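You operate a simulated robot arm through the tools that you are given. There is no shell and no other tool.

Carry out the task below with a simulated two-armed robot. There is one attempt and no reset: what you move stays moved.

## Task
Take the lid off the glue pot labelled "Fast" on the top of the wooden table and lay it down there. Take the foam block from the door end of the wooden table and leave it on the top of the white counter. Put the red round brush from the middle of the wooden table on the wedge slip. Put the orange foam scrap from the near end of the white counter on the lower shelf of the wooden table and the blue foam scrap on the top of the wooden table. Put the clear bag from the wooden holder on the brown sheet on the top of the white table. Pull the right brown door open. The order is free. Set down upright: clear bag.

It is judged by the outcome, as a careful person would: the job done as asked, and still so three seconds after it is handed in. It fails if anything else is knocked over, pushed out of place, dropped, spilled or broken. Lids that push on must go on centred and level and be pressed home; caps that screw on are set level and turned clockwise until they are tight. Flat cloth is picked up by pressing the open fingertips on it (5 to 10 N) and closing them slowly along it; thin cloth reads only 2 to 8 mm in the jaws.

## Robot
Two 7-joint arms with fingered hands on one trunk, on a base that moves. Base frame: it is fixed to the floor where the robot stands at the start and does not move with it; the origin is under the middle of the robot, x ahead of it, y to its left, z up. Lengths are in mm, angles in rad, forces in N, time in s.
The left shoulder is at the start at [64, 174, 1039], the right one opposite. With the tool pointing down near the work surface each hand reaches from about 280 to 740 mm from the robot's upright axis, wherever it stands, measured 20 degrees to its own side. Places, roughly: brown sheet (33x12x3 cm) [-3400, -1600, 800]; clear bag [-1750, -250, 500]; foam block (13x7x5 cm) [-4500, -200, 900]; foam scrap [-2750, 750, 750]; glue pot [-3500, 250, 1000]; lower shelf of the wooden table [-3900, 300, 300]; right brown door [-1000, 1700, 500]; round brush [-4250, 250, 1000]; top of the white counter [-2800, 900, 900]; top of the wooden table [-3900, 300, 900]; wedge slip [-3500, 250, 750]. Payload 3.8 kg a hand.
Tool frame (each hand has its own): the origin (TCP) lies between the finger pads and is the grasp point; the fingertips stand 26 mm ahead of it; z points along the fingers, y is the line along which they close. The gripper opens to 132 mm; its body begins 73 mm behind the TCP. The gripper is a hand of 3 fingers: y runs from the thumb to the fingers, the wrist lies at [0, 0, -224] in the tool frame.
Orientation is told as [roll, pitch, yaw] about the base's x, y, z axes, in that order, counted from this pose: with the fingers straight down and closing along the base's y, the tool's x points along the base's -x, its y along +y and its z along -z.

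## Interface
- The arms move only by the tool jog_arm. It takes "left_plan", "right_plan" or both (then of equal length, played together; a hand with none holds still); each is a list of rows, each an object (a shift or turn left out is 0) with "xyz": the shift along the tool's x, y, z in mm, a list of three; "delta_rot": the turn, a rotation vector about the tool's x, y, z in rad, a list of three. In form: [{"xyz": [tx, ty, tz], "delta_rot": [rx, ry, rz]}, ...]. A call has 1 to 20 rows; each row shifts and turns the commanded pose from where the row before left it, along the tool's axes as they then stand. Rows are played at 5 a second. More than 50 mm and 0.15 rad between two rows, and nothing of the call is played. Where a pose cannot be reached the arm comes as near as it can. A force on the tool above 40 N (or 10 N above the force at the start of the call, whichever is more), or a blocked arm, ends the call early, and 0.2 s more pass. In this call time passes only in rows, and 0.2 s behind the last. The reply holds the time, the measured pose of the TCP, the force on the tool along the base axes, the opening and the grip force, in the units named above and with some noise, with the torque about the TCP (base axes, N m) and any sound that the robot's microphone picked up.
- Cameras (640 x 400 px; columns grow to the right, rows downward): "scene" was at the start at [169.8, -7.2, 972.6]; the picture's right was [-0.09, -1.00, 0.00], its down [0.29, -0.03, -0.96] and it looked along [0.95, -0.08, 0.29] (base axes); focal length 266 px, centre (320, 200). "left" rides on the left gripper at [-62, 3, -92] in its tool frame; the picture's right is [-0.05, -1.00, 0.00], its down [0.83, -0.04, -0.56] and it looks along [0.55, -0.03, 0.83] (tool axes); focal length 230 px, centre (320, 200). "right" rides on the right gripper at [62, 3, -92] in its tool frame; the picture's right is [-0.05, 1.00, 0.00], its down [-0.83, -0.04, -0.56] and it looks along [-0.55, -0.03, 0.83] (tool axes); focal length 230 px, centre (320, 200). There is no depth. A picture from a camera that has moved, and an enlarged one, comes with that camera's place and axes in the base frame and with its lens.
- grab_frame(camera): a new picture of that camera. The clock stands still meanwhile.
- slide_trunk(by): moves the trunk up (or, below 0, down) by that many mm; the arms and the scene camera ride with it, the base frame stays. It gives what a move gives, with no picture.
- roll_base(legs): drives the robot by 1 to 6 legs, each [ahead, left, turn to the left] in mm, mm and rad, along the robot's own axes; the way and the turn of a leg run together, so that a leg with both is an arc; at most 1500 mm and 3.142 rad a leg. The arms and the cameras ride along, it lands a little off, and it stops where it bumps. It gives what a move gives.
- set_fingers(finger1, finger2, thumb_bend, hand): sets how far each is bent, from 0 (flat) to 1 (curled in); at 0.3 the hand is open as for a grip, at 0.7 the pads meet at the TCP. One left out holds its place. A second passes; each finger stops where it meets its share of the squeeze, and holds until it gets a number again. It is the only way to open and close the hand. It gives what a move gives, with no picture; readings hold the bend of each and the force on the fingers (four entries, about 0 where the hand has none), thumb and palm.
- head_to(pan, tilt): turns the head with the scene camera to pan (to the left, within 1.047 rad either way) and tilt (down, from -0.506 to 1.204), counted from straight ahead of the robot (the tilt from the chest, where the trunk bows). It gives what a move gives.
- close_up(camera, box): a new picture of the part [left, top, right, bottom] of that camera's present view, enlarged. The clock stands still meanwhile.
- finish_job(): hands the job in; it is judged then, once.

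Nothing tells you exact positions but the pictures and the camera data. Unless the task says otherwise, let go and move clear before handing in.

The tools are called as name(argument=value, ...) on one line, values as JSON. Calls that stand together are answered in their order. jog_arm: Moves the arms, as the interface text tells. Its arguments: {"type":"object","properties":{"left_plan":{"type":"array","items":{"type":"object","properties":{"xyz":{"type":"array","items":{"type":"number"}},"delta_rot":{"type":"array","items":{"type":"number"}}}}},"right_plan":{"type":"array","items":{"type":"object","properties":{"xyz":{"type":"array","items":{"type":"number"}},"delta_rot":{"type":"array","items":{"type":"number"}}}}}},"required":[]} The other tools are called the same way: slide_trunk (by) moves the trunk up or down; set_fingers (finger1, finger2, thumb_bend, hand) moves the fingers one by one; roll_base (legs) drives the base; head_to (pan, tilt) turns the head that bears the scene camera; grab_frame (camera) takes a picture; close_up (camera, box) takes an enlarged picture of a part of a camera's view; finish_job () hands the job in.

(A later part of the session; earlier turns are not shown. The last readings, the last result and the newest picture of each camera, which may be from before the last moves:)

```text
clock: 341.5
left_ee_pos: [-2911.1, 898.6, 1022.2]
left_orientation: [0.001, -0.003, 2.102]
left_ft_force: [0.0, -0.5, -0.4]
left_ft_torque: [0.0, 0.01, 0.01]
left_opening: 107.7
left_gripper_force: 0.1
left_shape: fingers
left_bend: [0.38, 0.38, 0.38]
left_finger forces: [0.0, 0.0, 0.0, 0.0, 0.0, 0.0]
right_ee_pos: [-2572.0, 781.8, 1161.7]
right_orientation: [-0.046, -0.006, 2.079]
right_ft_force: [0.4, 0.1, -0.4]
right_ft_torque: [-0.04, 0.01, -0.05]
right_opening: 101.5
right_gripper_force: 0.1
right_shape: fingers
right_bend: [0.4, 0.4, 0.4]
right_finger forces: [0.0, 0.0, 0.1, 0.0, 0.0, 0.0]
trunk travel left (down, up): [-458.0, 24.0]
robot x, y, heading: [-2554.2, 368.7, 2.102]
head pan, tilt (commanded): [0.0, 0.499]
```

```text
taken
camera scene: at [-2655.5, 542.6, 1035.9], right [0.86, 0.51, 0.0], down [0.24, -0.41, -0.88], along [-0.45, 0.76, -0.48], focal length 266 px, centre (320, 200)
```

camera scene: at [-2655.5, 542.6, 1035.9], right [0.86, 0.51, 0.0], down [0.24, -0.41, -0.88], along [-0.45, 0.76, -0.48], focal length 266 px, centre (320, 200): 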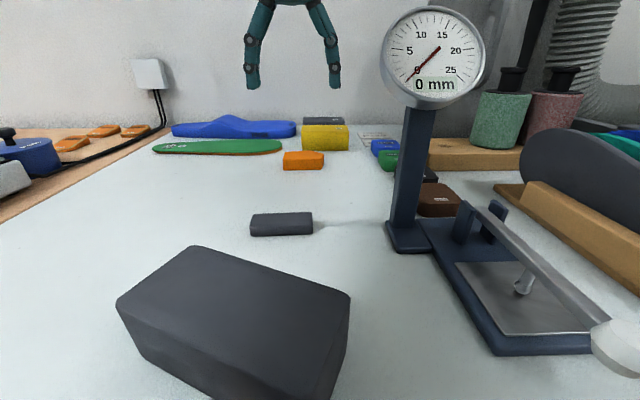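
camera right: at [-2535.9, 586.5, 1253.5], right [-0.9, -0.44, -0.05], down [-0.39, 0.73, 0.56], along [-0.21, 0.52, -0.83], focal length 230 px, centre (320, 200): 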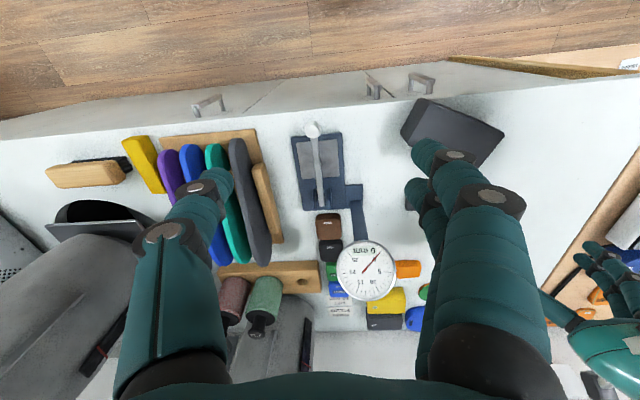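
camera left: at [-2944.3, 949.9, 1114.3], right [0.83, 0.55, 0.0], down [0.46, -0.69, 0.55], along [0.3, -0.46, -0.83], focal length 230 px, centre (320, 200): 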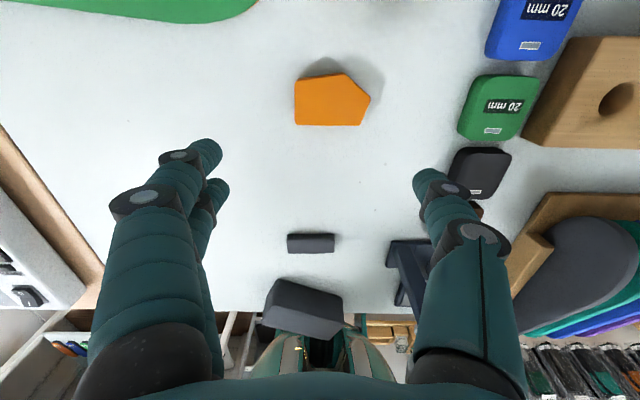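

The orange scrap is just ahead. I align the hand with its two near-parallel sides and descend.

jog_arm(left_plan=[{"xyz": [-6, -3, 25], "delta_rot": [0, 0, 0.06]}, {"xyz": [-6, -4, 30], "delta_rot": [0, 0, 0.06]}, {"xyz": [0, 0, 30]}])

grab_frame(camera="left")

grab_frame(camera="scene")

```text
clock: 342.3
left_ee_pos: [-2910.0, 902.3, 936.2]
left_orientation: [0.0, -0.001, 1.983]
left_ft_force: [-0.3, -1.3, 0.1]
left_ft_torque: [-0.01, -0.03, 0.0]
left_opening: 107.5
left_gripper_force: 0.0
left_shape: fingers
left_bend: [0.38, 0.38, 0.38]
left_finger forces: [0.0, 0.1, 0.0, 0.0, 0.0, 0.0]
left hand out of reach, approached as far as the arm can: row 1, 3
right_ee_pos: [-2573.1, 781.5, 1162.7]
right_orientation: [-0.048, -0.007, 2.08]
right_ft_force: [0.5, -0.1, -0.9]
right_ft_torque: [0.0, -0.04, -0.03]
right_opening: 101.2
right_gripper_force: 0.1
right_shape: fingers
right_bend: [0.4, 0.4, 0.4]
right_finger forces: [0.1, 0.0, 0.1, 0.0, 0.0, 0.0]
trunk travel left (down, up): [-458.0, 24.0]
robot x, y, heading: [-2554.5, 373.3, 2.103]
head pan, tilt (commanded): [0.0, 0.499]
```

```text
taken
camera left: at [-2937.0, 957.1, 1028.8], right [0.89, 0.45, 0.0], down [0.37, -0.74, 0.55], along [0.25, -0.5, -0.83], focal length 230 px, centre (320, 200)
```

left: 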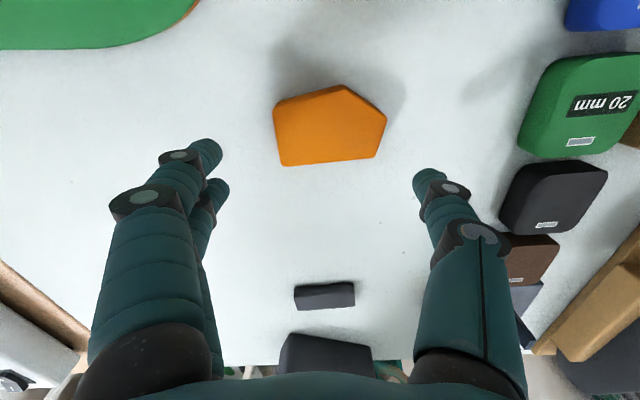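

```text
taken
camera scene: at [-2656.6, 542.3, 1035.8], right [0.86, 0.51, 0.0], down [0.24, -0.41, -0.88], along [-0.45, 0.76, -0.48], focal length 266 px, centre (320, 200)
```

scene: 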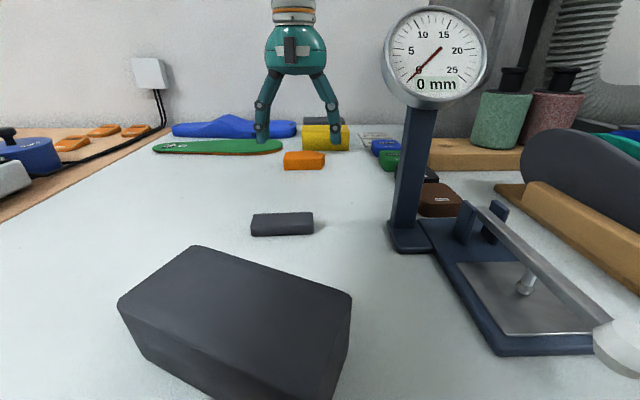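

I'm at the limit of reach, about 14 mm short. I roll forward just 12 mm and shift the hand over the scrap.

roll_base(legs=[[12, 0, 0]])

jog_arm(left_plan=[{"xyz": [0, -7, 20]}, {"xyz": [-4, 0, 10]}])

grab_frame(camera="left")

```text
clock: 343.0
left_ee_pos: [-2914.1, 910.5, 938.3]
left_orientation: [0.0, -0.002, 1.982]
left_ft_force: [0.3, -0.4, 0.3]
left_ft_torque: [-0.03, -0.04, 0.0]
left_opening: 107.7
left_gripper_force: 0.1
left_shape: fingers
left_bend: [0.38, 0.38, 0.38]
left_finger forces: [0.1, 0.0, 0.0, 0.0, 0.0, 0.0]
right_ee_pos: [-2577.3, 789.3, 1163.0]
right_orientation: [-0.045, -0.007, 2.078]
right_ft_force: [-0.4, 0.6, 1.0]
right_ft_torque: [-0.01, 0.01, 0.02]
right_opening: 101.3
right_gripper_force: 0.0
right_shape: fingers
right_bend: [0.4, 0.4, 0.4]
right_finger forces: [0.1, 0.1, 0.1, 0.0, 0.0, 0.0]
trunk travel left (down, up): [-458.0, 24.0]
robot x, y, heading: [-2560.6, 380.7, 2.104]
head pan, tilt (commanded): [0.0, 0.499]
```

```text
clock: 343.6
left_ee_pos: [-2907.8, 909.7, 908.0]
left_orientation: [0.0, 0.0, 1.984]
left_ft_force: [-0.2, 0.8, 0.5]
left_ft_torque: [0.03, 0.01, -0.01]
left_opening: 107.9
left_gripper_force: 0.1
left_shape: fingers
left_bend: [0.38, 0.38, 0.38]
left_finger forces: [0.1, 0.0, 0.0, 0.0, 0.0, 0.0]
left hand out of reach, approached as far as the arm can: row 2
right_ee_pos: [-2576.9, 789.5, 1163.1]
right_orientation: [-0.043, -0.007, 2.078]
right_ft_force: [0.5, 0.5, 0.0]
right_ft_torque: [-0.02, 0.0, 0.04]
right_opening: 101.3
right_gripper_force: 0.0
right_shape: fingers
right_bend: [0.4, 0.4, 0.4]
right_finger forces: [0.1, 0.0, 0.1, 0.1, 0.0, 0.1]
trunk travel left (down, up): [-458.0, 24.0]
robot x, y, heading: [-2562.0, 379.1, 2.103]
head pan, tilt (commanded): [0.0, 0.499]
```

```text
taken
camera left: at [-2934.5, 964.7, 999.9], right [0.89, 0.45, 0.0], down [0.37, -0.74, 0.55], along [0.25, -0.5, -0.83], focal length 230 px, centre (320, 200)
```

left: 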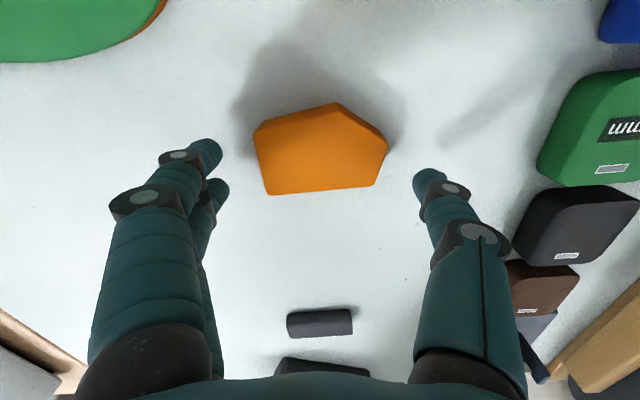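

Well aligned now. I lower the last bit and close on the orange scrap.

jog_arm(left_plan=[{"xyz": [0, 0, 10]}, {"xyz": [0, 0, 7]}])

set_fingers(hand="left", finger1=0.62, finger2=0.62, thumb_bend=0.62)

grab_frame(camera="left")

```text
clock: 344.2
left_ee_pos: [-2907.4, 909.0, 890.6]
left_orientation: [0.0, -0.002, 1.982]
left_ft_force: [-0.7, 0.1, -0.1]
left_ft_torque: [0.01, 0.02, 0.01]
left_opening: 107.9
left_gripper_force: 0.0
left_shape: fingers
left_bend: [0.38, 0.38, 0.38]
left_finger forces: [0.1, 0.0, 0.0, 0.0, 0.1, 0.0]
right_ee_pos: [-2576.5, 788.5, 1162.6]
right_orientation: [-0.046, -0.007, 2.08]
right_ft_force: [0.1, 0.3, 0.1]
right_ft_torque: [0.03, 0.03, 0.0]
right_opening: 101.0
right_gripper_force: 0.1
right_shape: fingers
right_bend: [0.4, 0.4, 0.4]
right_finger forces: [0.0, 0.1, 0.0, 0.0, 0.0, 0.0]
trunk travel left (down, up): [-458.0, 24.0]
robot x, y, heading: [-2555.4, 379.3, 2.1]
head pan, tilt (commanded): [0.0, 0.499]
```

```text
clock: 345.2
left_ee_pos: [-2908.6, 908.8, 892.2]
left_orientation: [0.001, -0.006, 1.986]
left_ft_force: [-2.2, 1.4, 9.9]
left_ft_torque: [-0.14, 0.4, -0.1]
left_opening: 66.4
left_gripper_force: 19.5
left_shape: fingers
left_bend: [0.51, 0.53, 0.55]
left_finger forces: [10.4, 13.5, 0.0, 0.0, 14.4, 0.1]
right_ee_pos: [-2577.2, 790.0, 1163.5]
right_orientation: [-0.046, -0.007, 2.079]
right_ft_force: [-0.3, 0.8, 0.7]
right_ft_torque: [-0.03, 0.02, -0.02]
right_opening: 101.3
right_gripper_force: 0.1
right_shape: fingers
right_bend: [0.4, 0.4, 0.4]
right_finger forces: [0.0, 0.0, 0.1, 0.1, 0.0, 0.0]
trunk travel left (down, up): [-458.0, 24.0]
robot x, y, heading: [-2561.8, 379.3, 2.103]
head pan, tilt (commanded): [0.0, 0.499]
```

```text
taken
camera left: at [-2934.8, 963.1, 985.2], right [0.89, 0.45, 0.0], down [0.37, -0.75, 0.55], along [0.25, -0.49, -0.83], focal length 230 px, centre (320, 200)
```

left: 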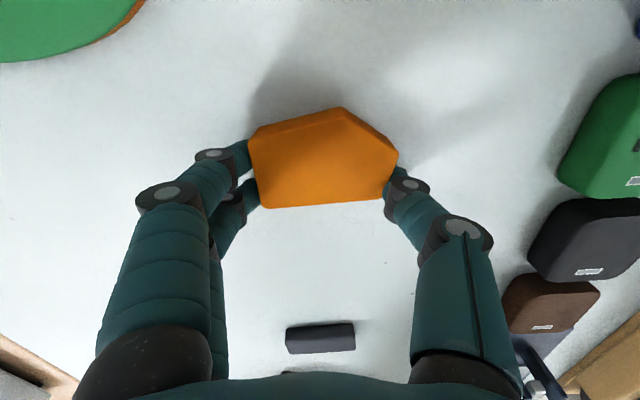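

The orange scrap is held. I lift it, moving left away from the gauge, then back off.

jog_arm(left_plan=[{"xyz": [0, 0, -30]}, {"xyz": [5, 0, -35]}, {"xyz": [10, 25, -35]}, {"xyz": [15, 35, -20]}, {"xyz": [20, 35, -10]}, {"xyz": [40, 20, 0]}, {"xyz": [40, 0, 0]}])

grab_frame(camera="scene")

grab_frame(camera="left")

```text
clock: 346.8
left_ee_pos: [-2959.5, 745.3, 1023.1]
left_orientation: [-0.001, -0.001, 1.985]
left_ft_force: [0.8, -1.3, -0.9]
left_ft_torque: [0.04, -0.01, -0.01]
left_opening: 66.5
left_gripper_force: 15.4
left_shape: fingers
left_bend: [0.51, 0.53, 0.55]
left_finger forces: [7.8, 6.9, 0.0, 0.0, 14.7, 0.0]
right_ee_pos: [-2576.5, 788.3, 1163.4]
right_orientation: [-0.045, -0.005, 2.08]
right_ft_force: [0.8, 0.2, -0.1]
right_ft_torque: [0.0, -0.04, 0.01]
right_opening: 101.2
right_gripper_force: 0.1
right_shape: fingers
right_bend: [0.4, 0.4, 0.4]
right_finger forces: [0.0, 0.0, 0.0, 0.1, 0.1, 0.0]
trunk travel left (down, up): [-458.0, 24.0]
robot x, y, heading: [-2560.1, 381.4, 2.104]
head pan, tilt (commanded): [0.0, 0.499]
```

```text
taken
camera scene: at [-2660.6, 550.0, 1036.0], right [0.86, 0.51, 0.0], down [0.24, -0.41, -0.88], along [-0.45, 0.76, -0.48], focal length 266 px, centre (320, 200)
```

scene: 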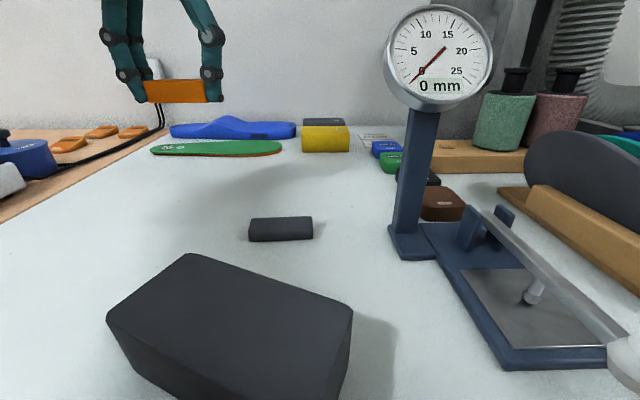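

```text
taken
camera left: at [-2987.1, 800.4, 1115.6], right [0.89, 0.45, 0.0], down [0.37, -0.74, 0.55], along [0.25, -0.49, -0.83], focal length 230 px, centre (320, 200)
```

left: 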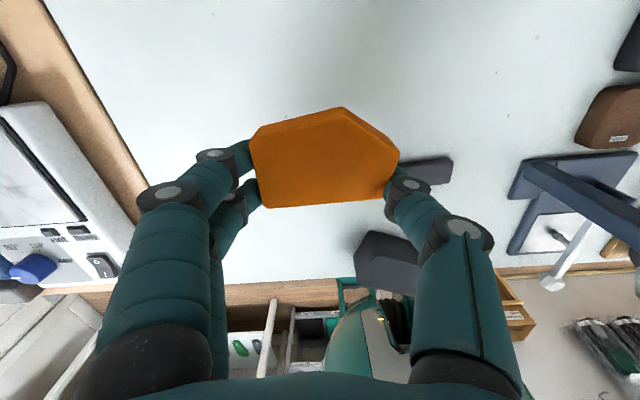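

The orange scrap is lifted clear. I back away and travel left along the aisle to the free part of the lower shelf near the door end.

roll_base(legs=[[-410, 0, 0]])

roll_base(legs=[[0, 820, 0], [0, 820, 0]])

head_to(pan=0.2, tilt=0.6)

grab_frame(camera="scene")

grab_frame(camera="left")

```text
clock: 349.4
left_ee_pos: [-2749.8, 391.5, 1023.0]
left_orientation: [-0.001, -0.003, 1.981]
left_ft_force: [0.2, 0.7, -0.3]
left_ft_torque: [-0.02, 0.02, 0.02]
left_opening: 66.1
left_gripper_force: 14.9
left_shape: fingers
left_bend: [0.51, 0.53, 0.55]
left_finger forces: [7.8, 6.9, 0.0, 0.0, 14.9, 0.1]
right_ee_pos: [-2365.2, 433.4, 1162.6]
right_orientation: [-0.045, -0.008, 2.075]
right_ft_force: [-0.1, -0.6, -0.1]
right_ft_torque: [0.01, 0.03, 0.0]
right_opening: 101.6
right_gripper_force: 0.0
right_shape: fingers
right_bend: [0.4, 0.4, 0.4]
right_finger forces: [0.0, 0.1, 0.0, 0.0, 0.0, 0.1]
trunk travel left (down, up): [-458.0, 24.0]
robot x, y, heading: [-2351.3, 22.5, 2.098]
head pan, tilt (commanded): [0.0, 0.499]
```

```text
clock: 364.1
left_ee_pos: [-4163.6, -423.9, 1023.5]
left_orientation: [-0.001, -0.002, 1.97]
left_ft_force: [0.3, -1.1, 0.6]
left_ft_torque: [0.03, 0.0, -0.01]
left_opening: 66.3
left_gripper_force: 15.1
left_shape: fingers
left_bend: [0.51, 0.53, 0.55]
left_finger forces: [7.9, 7.0, 0.0, 0.1, 14.8, 0.0]
right_ee_pos: [-3780.5, -385.6, 1163.1]
right_orientation: [-0.047, -0.007, 2.064]
right_ft_force: [0.6, 0.7, 0.3]
right_ft_torque: [-0.02, -0.02, 0.0]
right_opening: 101.4
right_gripper_force: 0.1
right_shape: fingers
right_bend: [0.4, 0.4, 0.4]
right_finger forces: [0.1, 0.2, 0.0, 0.0, 0.1, 0.0]
trunk travel left (down, up): [-458.0, 24.0]
robot x, y, heading: [-3766.2, -798.9, 2.091]
head pan, tilt (commanded): [0.0, 0.499]
```

```text
clock: 364.9
left_ee_pos: [-4163.0, -424.3, 1022.8]
left_orientation: [0.0, -0.001, 1.971]
left_ft_force: [0.6, -0.2, -0.1]
left_ft_torque: [-0.02, 0.02, 0.0]
left_opening: 66.3
left_gripper_force: 14.9
left_shape: fingers
left_bend: [0.51, 0.53, 0.55]
left_finger forces: [7.9, 7.0, 0.1, 0.1, 14.7, 0.0]
right_ee_pos: [-3778.6, -386.3, 1163.1]
right_orientation: [-0.046, -0.006, 2.064]
right_ft_force: [-0.6, 0.7, 0.4]
right_ft_torque: [-0.02, 0.02, 0.03]
right_opening: 101.4
right_gripper_force: 0.1
right_shape: fingers
right_bend: [0.4, 0.4, 0.4]
right_finger forces: [0.0, 0.1, 0.0, 0.0, 0.0, 0.0]
trunk travel left (down, up): [-458.0, 24.0]
robot x, y, heading: [-3767.9, -797.6, 2.09]
head pan, tilt (commanded): [0.201, 0.6]
```

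```text
taken
camera scene: at [-3879.4, -636.9, 1026.8], right [0.75, 0.66, 0.0], down [0.37, -0.42, -0.83], along [-0.54, 0.62, -0.56], focal length 266 px, centre (320, 200)
```

scene: 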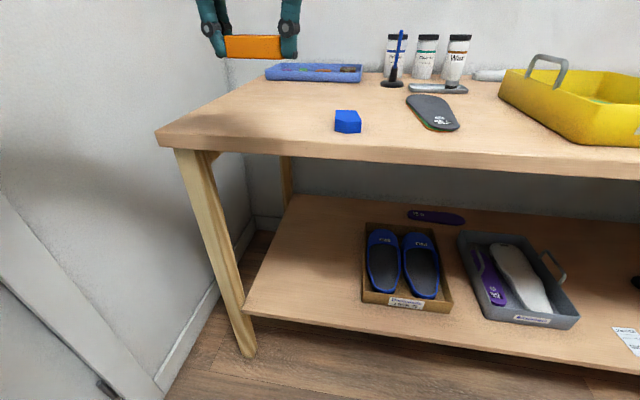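

```text
taken
camera left: at [-4189.4, -369.2, 1115.0], right [0.9, 0.44, 0.0], down [0.36, -0.75, 0.55], along [0.24, -0.5, -0.83], focal length 230 px, centre (320, 200)
```

left: 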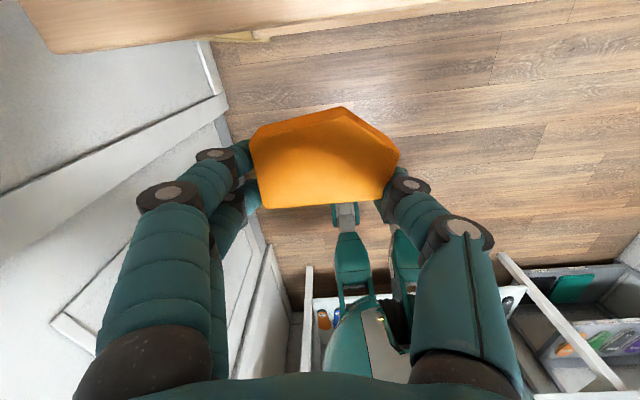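

I'm in front of the free left part of the lower shelf (shelf height ≈ 270). I back off slightly so nothing catches the table edge and lower the trunk fully.

roll_base(legs=[[-70, 0, 0.015]])

slide_trunk(by=-230)

slide_trunk(by=-220)

head_to(pan=0.3, tilt=0.35)

grab_frame(camera="scene")

grab_frame(camera="left")

```text
clock: 365.9
left_ee_pos: [-4134.8, -489.7, 1021.4]
left_orientation: [-0.001, -0.002, 1.987]
left_ft_force: [-0.7, 0.7, 0.0]
left_ft_torque: [0.01, 0.0, -0.02]
left_opening: 66.5
left_gripper_force: 15.3
left_shape: fingers
left_bend: [0.51, 0.53, 0.55]
left_finger forces: [7.9, 7.0, 0.0, 0.1, 14.8, 0.0]
right_ee_pos: [-3750.5, -446.1, 1162.1]
right_orientation: [-0.044, -0.007, 2.079]
right_ft_force: [0.7, -0.3, 0.0]
right_ft_torque: [0.02, 0.0, 0.01]
right_opening: 101.3
right_gripper_force: 0.0
right_shape: fingers
right_bend: [0.4, 0.4, 0.4]
right_finger forces: [0.1, 0.0, 0.0, 0.1, 0.0, 0.0]
trunk travel left (down, up): [-458.0, 24.0]
robot x, y, heading: [-3732.9, -855.6, 2.106]
head pan, tilt (commanded): [0.201, 0.6]
```

```text
clock: 368.3
left_ee_pos: [-4134.0, -488.6, 792.7]
left_orientation: [0.0, -0.003, 1.986]
left_ft_force: [0.6, 0.0, -0.3]
left_ft_torque: [0.0, 0.01, -0.02]
left_opening: 66.4
left_gripper_force: 14.5
left_shape: fingers
left_bend: [0.51, 0.53, 0.55]
left_finger forces: [7.9, 7.0, 0.0, 0.0, 14.8, 0.0]
right_ee_pos: [-3751.9, -444.7, 934.4]
right_orientation: [-0.045, -0.006, 2.08]
right_ft_force: [0.1, -0.9, -0.5]
right_ft_torque: [-0.01, 0.0, -0.01]
right_opening: 101.1
right_gripper_force: 0.1
right_shape: fingers
right_bend: [0.4, 0.4, 0.4]
right_finger forces: [0.0, 0.1, 0.0, 0.0, 0.0, 0.0]
trunk travel left (down, up): [-228.0, 254.0]
robot x, y, heading: [-3734.2, -852.9, 2.108]
head pan, tilt (commanded): [0.201, 0.6]
```

```text
clock: 370.6
left_ee_pos: [-4135.1, -490.4, 573.5]
left_orientation: [-0.001, -0.003, 1.986]
left_ft_force: [0.4, -0.3, 0.2]
left_ft_torque: [-0.02, -0.04, -0.01]
left_opening: 66.2
left_gripper_force: 15.6
left_shape: fingers
left_bend: [0.51, 0.53, 0.55]
left_finger forces: [8.0, 7.0, 0.0, 0.0, 14.9, 0.0]
right_ee_pos: [-3750.8, -445.7, 713.7]
right_orientation: [-0.046, -0.007, 2.079]
right_ft_force: [-1.1, 1.2, 0.6]
right_ft_torque: [-0.01, -0.05, 0.0]
right_opening: 101.2
right_gripper_force: 0.0
right_shape: fingers
right_bend: [0.4, 0.4, 0.4]
right_finger forces: [0.0, 0.1, 0.1, 0.0, 0.0, 0.0]
trunk travel left (down, up): [-8.0, 474.0]
robot x, y, heading: [-3731.8, -852.0, 2.101]
head pan, tilt (commanded): [0.201, 0.6]
```

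```text
clock: 371.4
left_ee_pos: [-4134.1, -489.7, 572.4]
left_orientation: [0.001, 0.001, 1.986]
left_ft_force: [-0.2, -0.3, 0.8]
left_ft_torque: [-0.01, 0.01, 0.01]
left_opening: 66.2
left_gripper_force: 14.9
left_shape: fingers
left_bend: [0.51, 0.53, 0.55]
left_finger forces: [7.9, 7.1, 0.1, 0.0, 14.7, 0.1]
right_ee_pos: [-3751.5, -445.5, 712.9]
right_orientation: [-0.044, -0.008, 2.082]
right_ft_force: [-0.7, 0.0, -0.2]
right_ft_torque: [0.0, -0.04, -0.02]
right_opening: 101.6
right_gripper_force: 0.1
right_shape: fingers
right_bend: [0.4, 0.4, 0.4]
right_finger forces: [0.0, 0.0, 0.0, 0.0, 0.0, 0.1]
trunk travel left (down, up): [-8.0, 474.0]
robot x, y, heading: [-3734.7, -853.3, 2.103]
head pan, tilt (commanded): [0.3, 0.351]
```

```text
taken
camera scene: at [-3853.9, -706.3, 577.7], right [0.67, 0.74, 0.0], down [0.26, -0.23, -0.94], along [-0.7, 0.63, -0.34], focal length 266 px, centre (320, 200)
```

scene: 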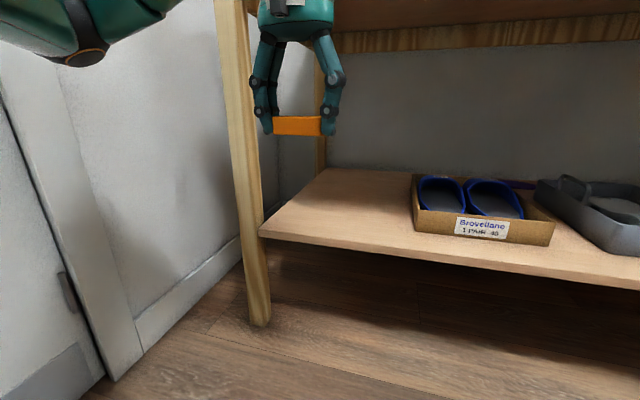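

```text
taken
camera left: at [-4161.5, -435.0, 664.9], right [0.89, 0.45, 0.0], down [0.37, -0.74, 0.55], along [0.25, -0.5, -0.83], focal length 230 px, centre (320, 200)
```

left: 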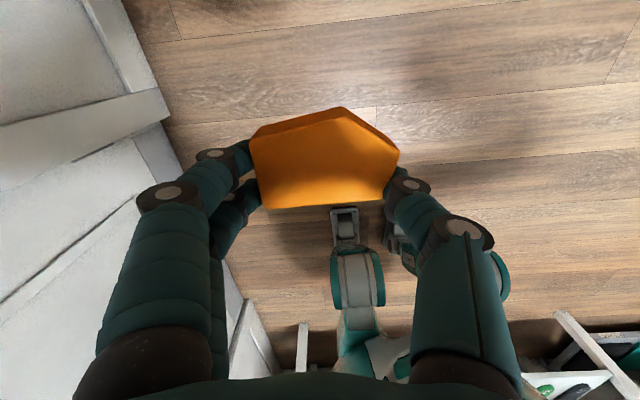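

The trunk is low and the scrap is in front of the shelf. I lower the hand to just above shelf height, then move in under the tabletop.

jog_arm(left_plan=[{"xyz": [0, 0, 43]}, {"xyz": [0, 0, 43]}, {"xyz": [0, 0, 43]}, {"xyz": [0, 0, 40]}])

roll_base(legs=[[175, 0, 0]])

grab_frame(camera="scene")

grab_frame(camera="left")

```text
clock: 372.4
left_ee_pos: [-4132.4, -487.1, 402.3]
left_orientation: [0.0, -0.003, 1.987]
left_ft_force: [0.6, -0.3, 0.3]
left_ft_torque: [-0.01, -0.02, 0.01]
left_opening: 66.3
left_gripper_force: 14.8
left_shape: fingers
left_bend: [0.51, 0.53, 0.55]
left_finger forces: [7.9, 7.0, 0.1, 0.0, 14.9, 0.0]
right_ee_pos: [-3751.7, -445.3, 713.6]
right_orientation: [-0.046, -0.007, 2.079]
right_ft_force: [0.1, 0.1, 0.3]
right_ft_torque: [0.02, 0.03, 0.01]
right_opening: 101.3
right_gripper_force: 0.0
right_shape: fingers
right_bend: [0.4, 0.4, 0.4]
right_finger forces: [0.0, 0.0, 0.1, 0.0, 0.0, 0.1]
trunk travel left (down, up): [-8.0, 474.0]
robot x, y, heading: [-3730.9, -853.4, 2.104]
head pan, tilt (commanded): [0.3, 0.351]
```

```text
clock: 373.9
left_ee_pos: [-4221.4, -339.5, 403.0]
left_orientation: [0.0, 0.0, 1.985]
left_ft_force: [0.0, 0.0, 0.5]
left_ft_torque: [0.04, 0.0, 0.02]
left_opening: 66.0
left_gripper_force: 15.2
left_shape: fingers
left_bend: [0.51, 0.53, 0.55]
left_finger forces: [7.9, 7.0, 0.0, 0.0, 14.9, 0.0]
right_ee_pos: [-3840.4, -295.7, 712.4]
right_orientation: [-0.044, -0.005, 2.081]
right_ft_force: [0.4, 0.6, -0.2]
right_ft_torque: [-0.05, 0.01, 0.03]
right_opening: 100.9
right_gripper_force: 0.1
right_shape: fingers
right_bend: [0.4, 0.4, 0.4]
right_finger forces: [0.0, 0.0, 0.0, 0.0, 0.0, 0.0]
trunk travel left (down, up): [-8.0, 474.0]
robot x, y, heading: [-3818.7, -702.4, 2.105]
head pan, tilt (commanded): [0.3, 0.351]
```

```text
taken
camera scene: at [-3942.7, -557.1, 577.7], right [0.67, 0.74, 0.0], down [0.26, -0.23, -0.94], along [-0.7, 0.63, -0.34], focal length 266 px, centre (320, 200)
```

scene: 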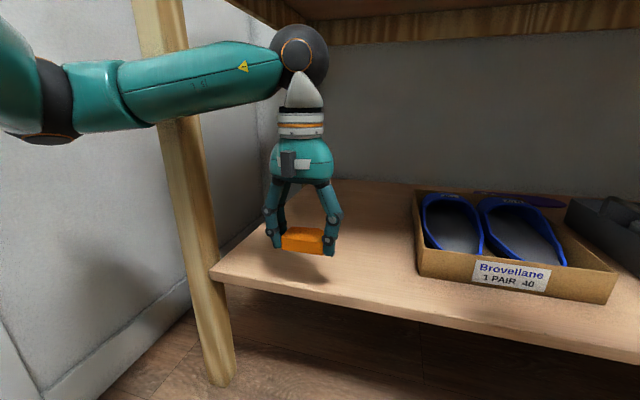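

```text
taken
camera left: at [-4248.1, -284.6, 495.1], right [0.89, 0.45, 0.0], down [0.38, -0.74, 0.55], along [0.25, -0.49, -0.83], focal length 230 px, centre (320, 200)
```

left: 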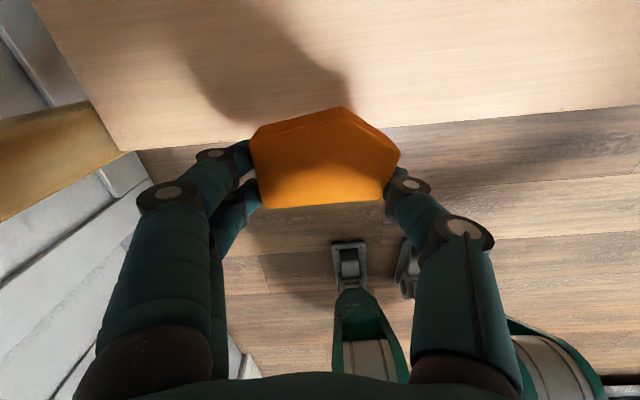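

The scrap is at the shelf's front edge. I extend the arm about 85 mm inward over the shelf.

jog_arm(left_plan=[{"xyz": [-30, 0, 10]}, {"xyz": [-30, 0, 10]}, {"xyz": [-25, 0, 15]}])

grab_frame(camera="left")

grab_frame(camera="scene")

```text
clock: 374.9
left_ee_pos: [-4256.8, -289.3, 383.4]
left_orientation: [0.012, -0.029, 2.011]
left_ft_force: [0.2, 0.7, 0.1]
left_ft_torque: [0.0, -0.01, -0.01]
left_opening: 66.1
left_gripper_force: 14.4
left_shape: fingers
left_bend: [0.51, 0.53, 0.55]
left_finger forces: [7.9, 7.0, 0.1, 0.0, 14.7, 0.1]
right_ee_pos: [-3830.7, -318.7, 716.9]
right_orientation: [-0.04, -0.019, 2.099]
right_ft_force: [0.1, -0.1, -0.3]
right_ft_torque: [0.01, 0.01, -0.02]
right_opening: 101.3
right_gripper_force: 0.2
right_shape: fingers
right_bend: [0.4, 0.4, 0.4]
right_finger forces: [0.0, 0.0, 0.0, 0.0, 0.0, 0.0]
trunk travel left (down, up): [-8.0, 474.0]
robot x, y, heading: [-3813.1, -719.7, 2.131]
head pan, tilt (commanded): [0.3, 0.351]
stopped in row 3 (left hand): the arm was blocked; the commanded pose is now the measured one
```

```text
taken
camera left: at [-4283.8, -237.1, 477.6], right [0.88, 0.47, -0.01], down [0.41, -0.74, 0.53], along [0.24, -0.47, -0.85], focal length 230 px, centre (320, 200)
```

left: 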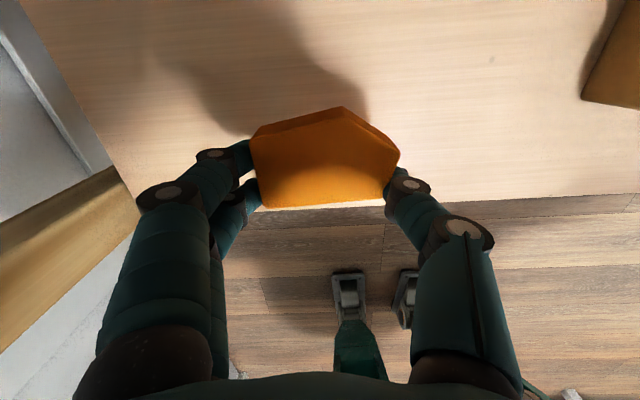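

```text
taken
camera scene: at [-3930.3, -579.8, 580.3], right [0.66, 0.75, 0.0], down [0.25, -0.22, -0.94], along [-0.71, 0.62, -0.33], focal length 266 px, centre (320, 200)
```

scene: 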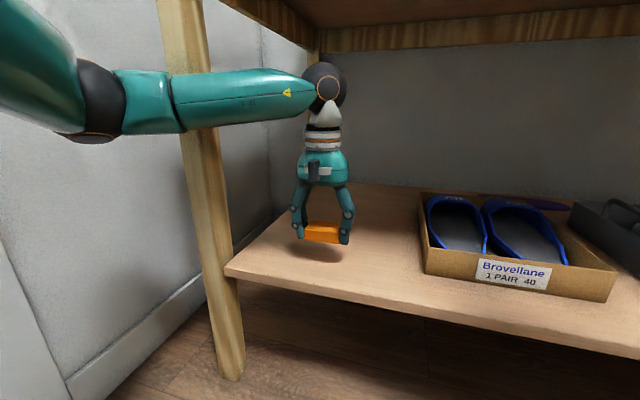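

The forearm touched the table's left leg and stopped. I ease back and shift right 90 mm so the forearm clears the leg, then re-check.

roll_base(legs=[[-20, 0, 0], [0, -90, -0.025]])

grab_frame(camera="scene")

grab_frame(camera="left")

```text
clock: 376.7
left_ee_pos: [-4161.8, -241.0, 371.5]
left_orientation: [0.006, -0.006, 1.984]
left_ft_force: [-0.3, -0.1, 0.5]
left_ft_torque: [0.0, -0.04, -0.01]
left_opening: 66.1
left_gripper_force: 14.7
left_shape: fingers
left_bend: [0.51, 0.53, 0.55]
left_finger forces: [7.9, 6.8, 0.0, 0.0, 14.7, 0.0]
right_ee_pos: [-3740.6, -281.6, 713.5]
right_orientation: [-0.045, -0.007, 2.07]
right_ft_force: [0.4, -0.4, 0.1]
right_ft_torque: [0.01, 0.01, 0.01]
right_opening: 101.3
right_gripper_force: 0.1
right_shape: fingers
right_bend: [0.4, 0.4, 0.4]
right_finger forces: [0.0, 0.1, 0.0, 0.0, 0.1, 0.1]
trunk travel left (down, up): [-8.0, 474.0]
robot x, y, heading: [-3727.7, -694.0, 2.095]
head pan, tilt (commanded): [0.3, 0.351]
```

```text
taken
camera scene: at [-3845.8, -540.4, 577.7], right [0.68, 0.73, 0.0], down [0.25, -0.23, -0.94], along [-0.69, 0.64, -0.34], focal length 266 px, centre (320, 200)
```

scene: 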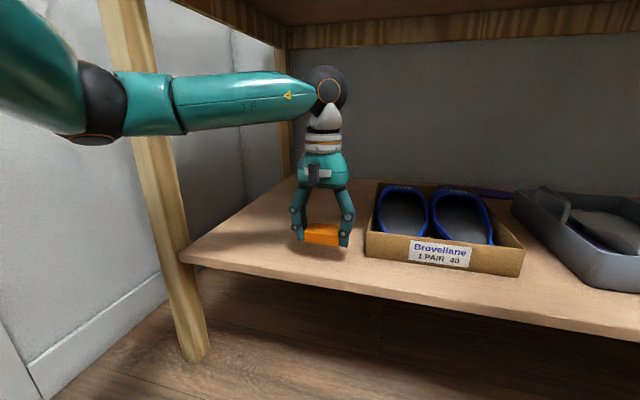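

```text
taken
camera left: at [-4187.0, -188.0, 463.8], right [0.89, 0.45, -0.01], down [0.38, -0.75, 0.55], along [0.24, -0.49, -0.84], focal length 230 px, centre (320, 200)
```

left: 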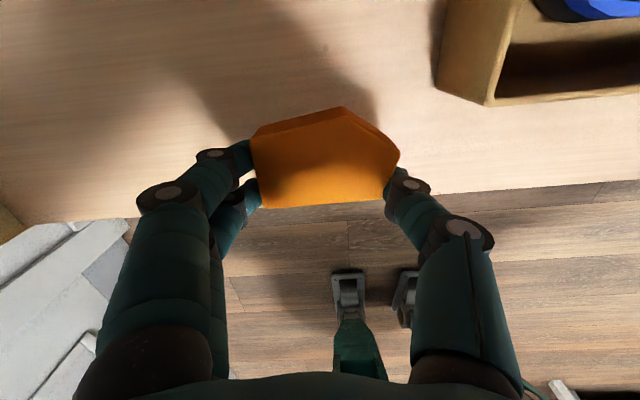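

Clear of the leg now, and about 80 mm from the shoe box. I lower the scrap onto the shelf here.

jog_arm(left_plan=[{"xyz": [-5, 5, 25]}, {"xyz": [0, 0, 25]}, {"xyz": [0, 0, 8]}])

grab_frame(camera="scene")

grab_frame(camera="left")

```text
clock: 377.4
left_ee_pos: [-4168.7, -236.7, 331.5]
left_orientation: [0.004, -0.015, 1.984]
left_ft_force: [0.5, -3.9, 11.3]
left_ft_torque: [-0.44, 0.34, 0.12]
left_opening: 66.1
left_gripper_force: 21.1
left_shape: fingers
left_bend: [0.53, 0.55, 0.56]
left_finger forces: [8.8, 17.8, 0.0, 0.0, 15.6, 0.0]
right_ee_pos: [-3739.9, -281.7, 712.9]
right_orientation: [-0.045, -0.008, 2.068]
right_ft_force: [0.5, 0.0, -0.1]
right_ft_torque: [-0.02, 0.04, -0.01]
right_opening: 101.3
right_gripper_force: 0.1
right_shape: fingers
right_bend: [0.4, 0.4, 0.4]
right_finger forces: [0.0, 0.1, 0.1, 0.0, 0.0, 0.0]
trunk travel left (down, up): [-8.0, 474.0]
robot x, y, heading: [-3727.6, -688.2, 2.097]
head pan, tilt (commanded): [0.3, 0.351]
stopped in row 3 (left hand): the force on the tool passed its limit at 57 N (the readings are from after the stop); the commanded pose is now the measured one
```

```text
taken
camera scene: at [-3845.9, -540.7, 577.8], right [0.68, 0.73, 0.0], down [0.25, -0.23, -0.94], along [-0.69, 0.64, -0.34], focal length 266 px, centre (320, 200)
```

scene: 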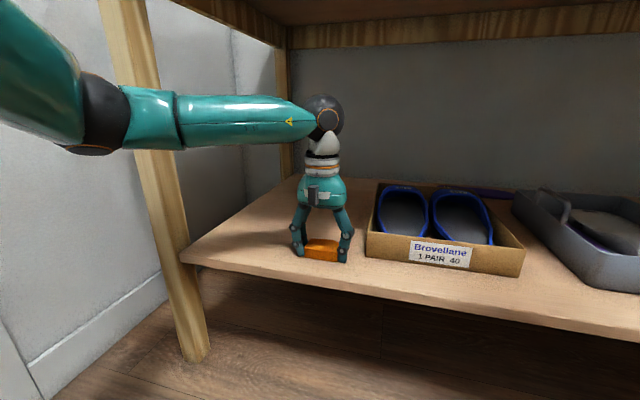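

```text
taken
camera left: at [-4194.4, -183.9, 425.5], right [0.89, 0.45, 0.0], down [0.38, -0.75, 0.54], along [0.24, -0.49, -0.84], focal length 230 px, centre (320, 200)
```

left: 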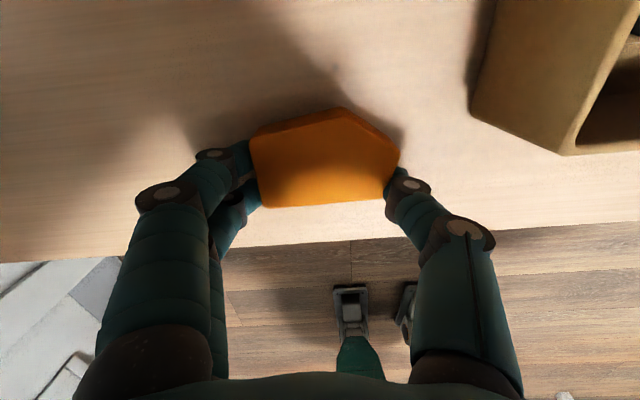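

The scrap is down on the shelf (shelf top is nearer z 300 than I estimated, and the move stopped on contact). I relieve the pressure and release.

jog_arm(left_plan=[{"xyz": [0, 0, -3]}])

set_fingers(hand="left", finger1=0.42, finger2=0.42, thumb_bend=0.44)

grab_frame(camera="left")

grab_frame(camera="scene")

```text
clock: 377.8
left_ee_pos: [-4168.6, -239.2, 333.5]
left_orientation: [0.005, -0.01, 1.983]
left_ft_force: [0.1, 0.0, 0.3]
left_ft_torque: [0.02, 0.0, -0.01]
left_opening: 66.2
left_gripper_force: 15.6
left_shape: fingers
left_bend: [0.53, 0.54, 0.56]
left_finger forces: [8.2, 7.4, 0.0, 0.1, 15.6, 0.0]
right_ee_pos: [-3740.2, -280.7, 714.2]
right_orientation: [-0.044, -0.006, 2.068]
right_ft_force: [-0.3, 0.4, 0.1]
right_ft_torque: [0.01, -0.01, -0.01]
right_opening: 101.7
right_gripper_force: 0.0
right_shape: fingers
right_bend: [0.4, 0.4, 0.4]
right_finger forces: [0.1, 0.0, 0.0, 0.0, 0.0, 0.0]
trunk travel left (down, up): [-8.0, 474.0]
robot x, y, heading: [-3728.7, -693.0, 2.096]
head pan, tilt (commanded): [0.3, 0.351]
```

```text
clock: 378.8
left_ee_pos: [-4167.8, -237.6, 334.0]
left_orientation: [0.007, -0.012, 1.982]
left_ft_force: [0.0, 0.4, 0.5]
left_ft_torque: [-0.01, 0.03, -0.01]
left_opening: 90.7
left_gripper_force: 0.0
left_shape: fingers
left_bend: [0.42, 0.42, 0.44]
left_finger forces: [0.0, 0.0, 0.0, 0.0, 0.0, 0.0]
right_ee_pos: [-3741.2, -281.6, 712.5]
right_orientation: [-0.043, -0.006, 2.069]
right_ft_force: [0.1, -0.5, -0.5]
right_ft_torque: [0.01, 0.0, 0.0]
right_opening: 101.5
right_gripper_force: 0.1
right_shape: fingers
right_bend: [0.4, 0.4, 0.4]
right_finger forces: [0.0, 0.0, 0.1, 0.0, 0.0, 0.0]
trunk travel left (down, up): [-8.0, 474.0]
robot x, y, heading: [-3725.4, -689.7, 2.1]
head pan, tilt (commanded): [0.3, 0.351]
```

```text
taken
camera left: at [-4194.2, -184.7, 426.7], right [0.89, 0.45, 0.0], down [0.38, -0.75, 0.55], along [0.24, -0.49, -0.84], focal length 230 px, centre (320, 200)
```

left: 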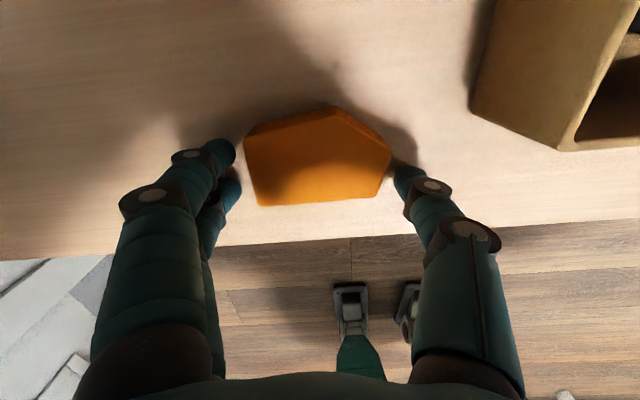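

```text
taken
camera scene: at [-3846.0, -540.4, 577.7], right [0.68, 0.73, 0.0], down [0.25, -0.23, -0.94], along [-0.69, 0.64, -0.34], focal length 266 px, centre (320, 200)
```

scene: 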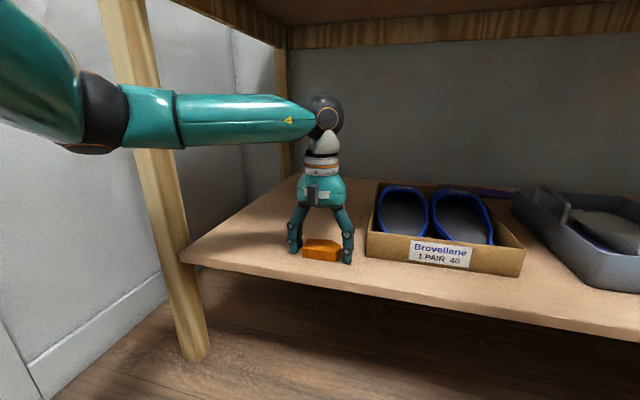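

The orange scrap lies on the lower shelf. I lift the hand, back out from under the table, and raise the trunk for a final inspection.

jog_arm(left_plan=[{"xyz": [0, 0, -30]}, {"xyz": [0, 0, -35]}])

roll_base(legs=[[-300, 0, 0]])

slide_trunk(by=230)

slide_trunk(by=200)

head_to(pan=0, tilt=0.45)

grab_frame(camera="scene")

```text
clock: 379.4
left_ee_pos: [-4165.9, -239.9, 400.9]
left_orientation: [0.005, -0.014, 1.982]
left_ft_force: [-0.3, -1.4, -0.1]
left_ft_torque: [0.0, 0.02, 0.02]
left_opening: 90.9
left_gripper_force: 0.0
left_shape: fingers
left_bend: [0.42, 0.42, 0.44]
left_finger forces: [0.1, 0.0, 0.0, 0.1, 0.0, 0.1]
right_ee_pos: [-3740.4, -280.3, 712.5]
right_orientation: [-0.045, -0.005, 2.067]
right_ft_force: [-0.3, -0.1, 0.4]
right_ft_torque: [0.0, 0.02, 0.0]
right_opening: 101.4
right_gripper_force: 0.0
right_shape: fingers
right_bend: [0.4, 0.4, 0.4]
right_finger forces: [0.0, 0.0, 0.0, 0.0, 0.0, 0.1]
trunk travel left (down, up): [-8.0, 474.0]
robot x, y, heading: [-3731.0, -688.1, 2.092]
head pan, tilt (commanded): [0.3, 0.351]
```

```text
clock: 381.4
left_ee_pos: [-4013.7, -496.2, 400.4]
left_orientation: [0.007, -0.011, 1.978]
left_ft_force: [0.3, 0.7, 1.0]
left_ft_torque: [0.01, -0.01, 0.0]
left_opening: 90.9
left_gripper_force: 0.1
left_shape: fingers
left_bend: [0.42, 0.42, 0.44]
left_finger forces: [0.1, 0.0, 0.1, 0.0, 0.0, 0.1]
right_ee_pos: [-3587.8, -541.6, 713.5]
right_orientation: [-0.045, -0.005, 2.062]
right_ft_force: [-0.2, 0.3, -0.3]
right_ft_torque: [0.0, -0.03, 0.0]
right_opening: 101.5
right_gripper_force: 0.1
right_shape: fingers
right_bend: [0.4, 0.4, 0.4]
right_finger forces: [0.1, 0.0, 0.1, 0.0, 0.0, 0.0]
trunk travel left (down, up): [-8.0, 474.0]
robot x, y, heading: [-3578.9, -953.8, 2.09]
head pan, tilt (commanded): [0.3, 0.351]
```

```text
clock: 383.8
left_ee_pos: [-4014.0, -497.8, 629.8]
left_orientation: [0.004, -0.012, 1.974]
left_ft_force: [-0.1, 0.1, -0.4]
left_ft_torque: [-0.05, -0.01, 0.0]
left_opening: 90.8
left_gripper_force: 0.1
left_shape: fingers
left_bend: [0.42, 0.42, 0.44]
left_finger forces: [0.0, 0.0, 0.0, 0.1, 0.0, 0.0]
right_ee_pos: [-3589.6, -541.9, 942.8]
right_orientation: [-0.045, -0.007, 2.063]
right_ft_force: [-0.5, 0.0, 0.9]
right_ft_torque: [0.01, -0.01, -0.01]
right_opening: 101.3
right_gripper_force: 0.0
right_shape: fingers
right_bend: [0.4, 0.4, 0.4]
right_finger forces: [0.0, 0.0, 0.1, 0.1, 0.0, 0.0]
trunk travel left (down, up): [-238.0, 244.0]
robot x, y, heading: [-3581.4, -951.7, 2.088]
head pan, tilt (commanded): [0.3, 0.351]
```

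```text
clock: 386.0
left_ee_pos: [-4014.5, -498.2, 829.3]
left_orientation: [0.003, -0.009, 1.978]
left_ft_force: [-0.3, 0.0, -0.4]
left_ft_torque: [-0.01, -0.01, 0.0]
left_opening: 90.7
left_gripper_force: 0.1
left_shape: fingers
left_bend: [0.42, 0.42, 0.44]
left_finger forces: [0.0, 0.1, 0.0, 0.0, 0.0, 0.1]
right_ee_pos: [-3588.6, -540.3, 1141.6]
right_orientation: [-0.044, -0.007, 2.063]
right_ft_force: [0.4, 0.8, 1.0]
right_ft_torque: [0.0, -0.01, 0.02]
right_opening: 101.3
right_gripper_force: 0.0
right_shape: fingers
right_bend: [0.4, 0.4, 0.4]
right_finger forces: [0.0, 0.0, 0.1, 0.1, 0.0, 0.0]
trunk travel left (down, up): [-438.0, 44.0]
robot x, y, heading: [-3580.4, -949.6, 2.086]
head pan, tilt (commanded): [0.3, 0.351]
```

```text
clock: 386.8
left_ee_pos: [-4013.6, -497.9, 830.9]
left_orientation: [0.005, -0.012, 1.978]
left_ft_force: [-0.8, 0.4, 0.4]
left_ft_torque: [0.0, 0.01, 0.0]
left_opening: 90.6
left_gripper_force: 0.1
left_shape: fingers
left_bend: [0.42, 0.42, 0.44]
left_finger forces: [0.1, 0.1, 0.0, 0.0, 0.1, 0.1]
right_ee_pos: [-3588.5, -541.8, 1142.3]
right_orientation: [-0.045, -0.008, 2.063]
right_ft_force: [0.2, 0.1, -0.7]
right_ft_torque: [0.01, -0.02, -0.02]
right_opening: 101.3
right_gripper_force: 0.0
right_shape: fingers
right_bend: [0.4, 0.4, 0.4]
right_finger forces: [0.0, 0.0, 0.0, 0.0, 0.1, 0.0]
trunk travel left (down, up): [-438.0, 44.0]
robot x, y, heading: [-3578.1, -952.3, 2.089]
head pan, tilt (commanded): [0.0, 0.45]
```

```text
taken
camera scene: at [-3675.2, -780.8, 1012.3], right [0.87, 0.5, 0.0], down [0.22, -0.38, -0.9], along [-0.45, 0.78, -0.43], focal length 266 px, centre (320, 200)
```

scene: 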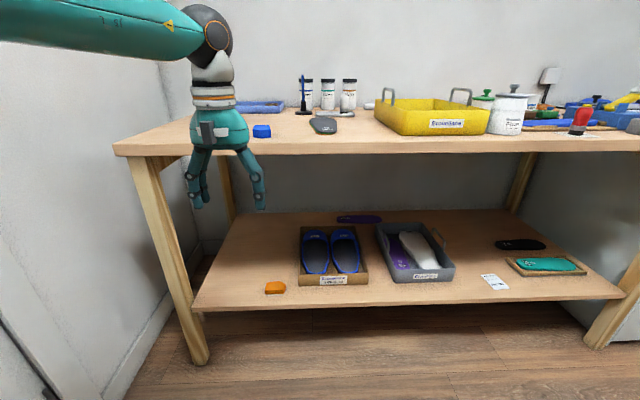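

Table and shelf look right. I check behind me (white table with the pouch) via the left wrist camera, then drive back along the aisle to confirm the counter and the open door.

grab_frame(camera="left")

close_up(camera="scene", box=[460, 60, 640, 160])

jog_arm(left_plan=[{"xyz": [20, -10, -40]}, {"xyz": [20, -10, -40]}, {"xyz": [20, -10, -40]}, {"xyz": [20, 0, -40]}, {"xyz": [20, 0, -40]}, {"xyz": [20, 0, -40]}])

grab_frame(camera="left")

```text
taken
camera left: at [-4039.9, -443.6, 923.7], right [0.9, 0.44, 0.0], down [0.37, -0.75, 0.55], along [0.24, -0.49, -0.84], focal length 230 px, centre (320, 200)
```

left: 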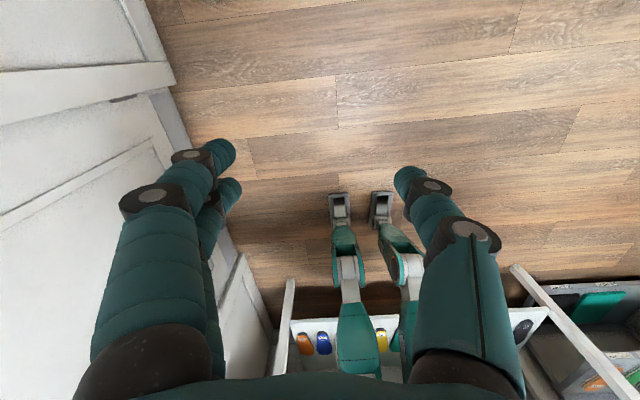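

```text
3.56 times, centred on (550, 110) of scene
camera zoom: at [-3675.2, -780.8, 1012.3], right [0.87, 0.5, 0.0], down [0.22, -0.38, -0.9], along [-0.45, 0.78, -0.43], focal length 945 px, centre (-498, 520)
```

zoom: 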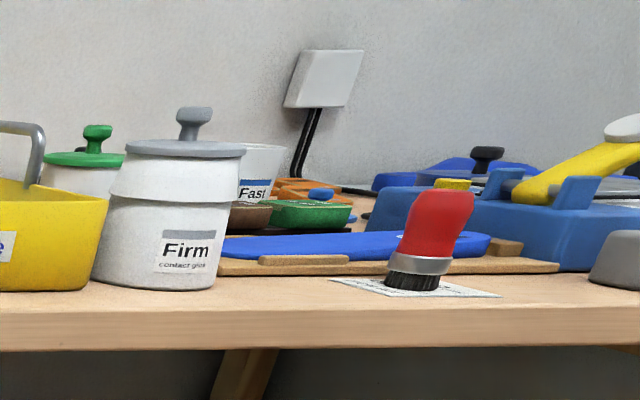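

```text
clock: 388.2
left_ee_pos: [-3936.9, -597.9, 1069.9]
left_orientation: [0.006, -0.012, 1.975]
left_ft_force: [-0.5, -0.3, -0.8]
left_ft_torque: [0.02, 0.01, 0.02]
left_opening: 90.8
left_gripper_force: 0.0
left_shape: fingers
left_bend: [0.42, 0.42, 0.44]
left_finger forces: [0.1, 0.0, 0.1, 0.0, 0.0, 0.0]
right_ee_pos: [-3588.9, -541.7, 1142.5]
right_orientation: [-0.045, -0.005, 2.064]
right_ft_force: [-0.1, -0.2, 0.7]
right_ft_torque: [0.01, 0.0, -0.03]
right_opening: 101.3
right_gripper_force: 0.0
right_shape: fingers
right_bend: [0.4, 0.4, 0.4]
right_finger forces: [0.1, 0.1, 0.1, 0.0, 0.0, 0.0]
trunk travel left (down, up): [-438.0, 44.0]
robot x, y, heading: [-3578.1, -948.1, 2.088]
head pan, tilt (commanded): [0.0, 0.45]
```

```text
taken
camera left: at [-3962.8, -544.6, 1163.6], right [0.9, 0.44, 0.0], down [0.37, -0.75, 0.54], along [0.24, -0.49, -0.84], focal length 230 px, centre (320, 200)
```

left: 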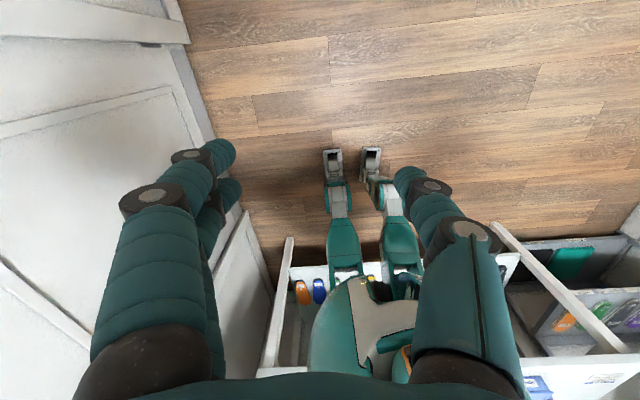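

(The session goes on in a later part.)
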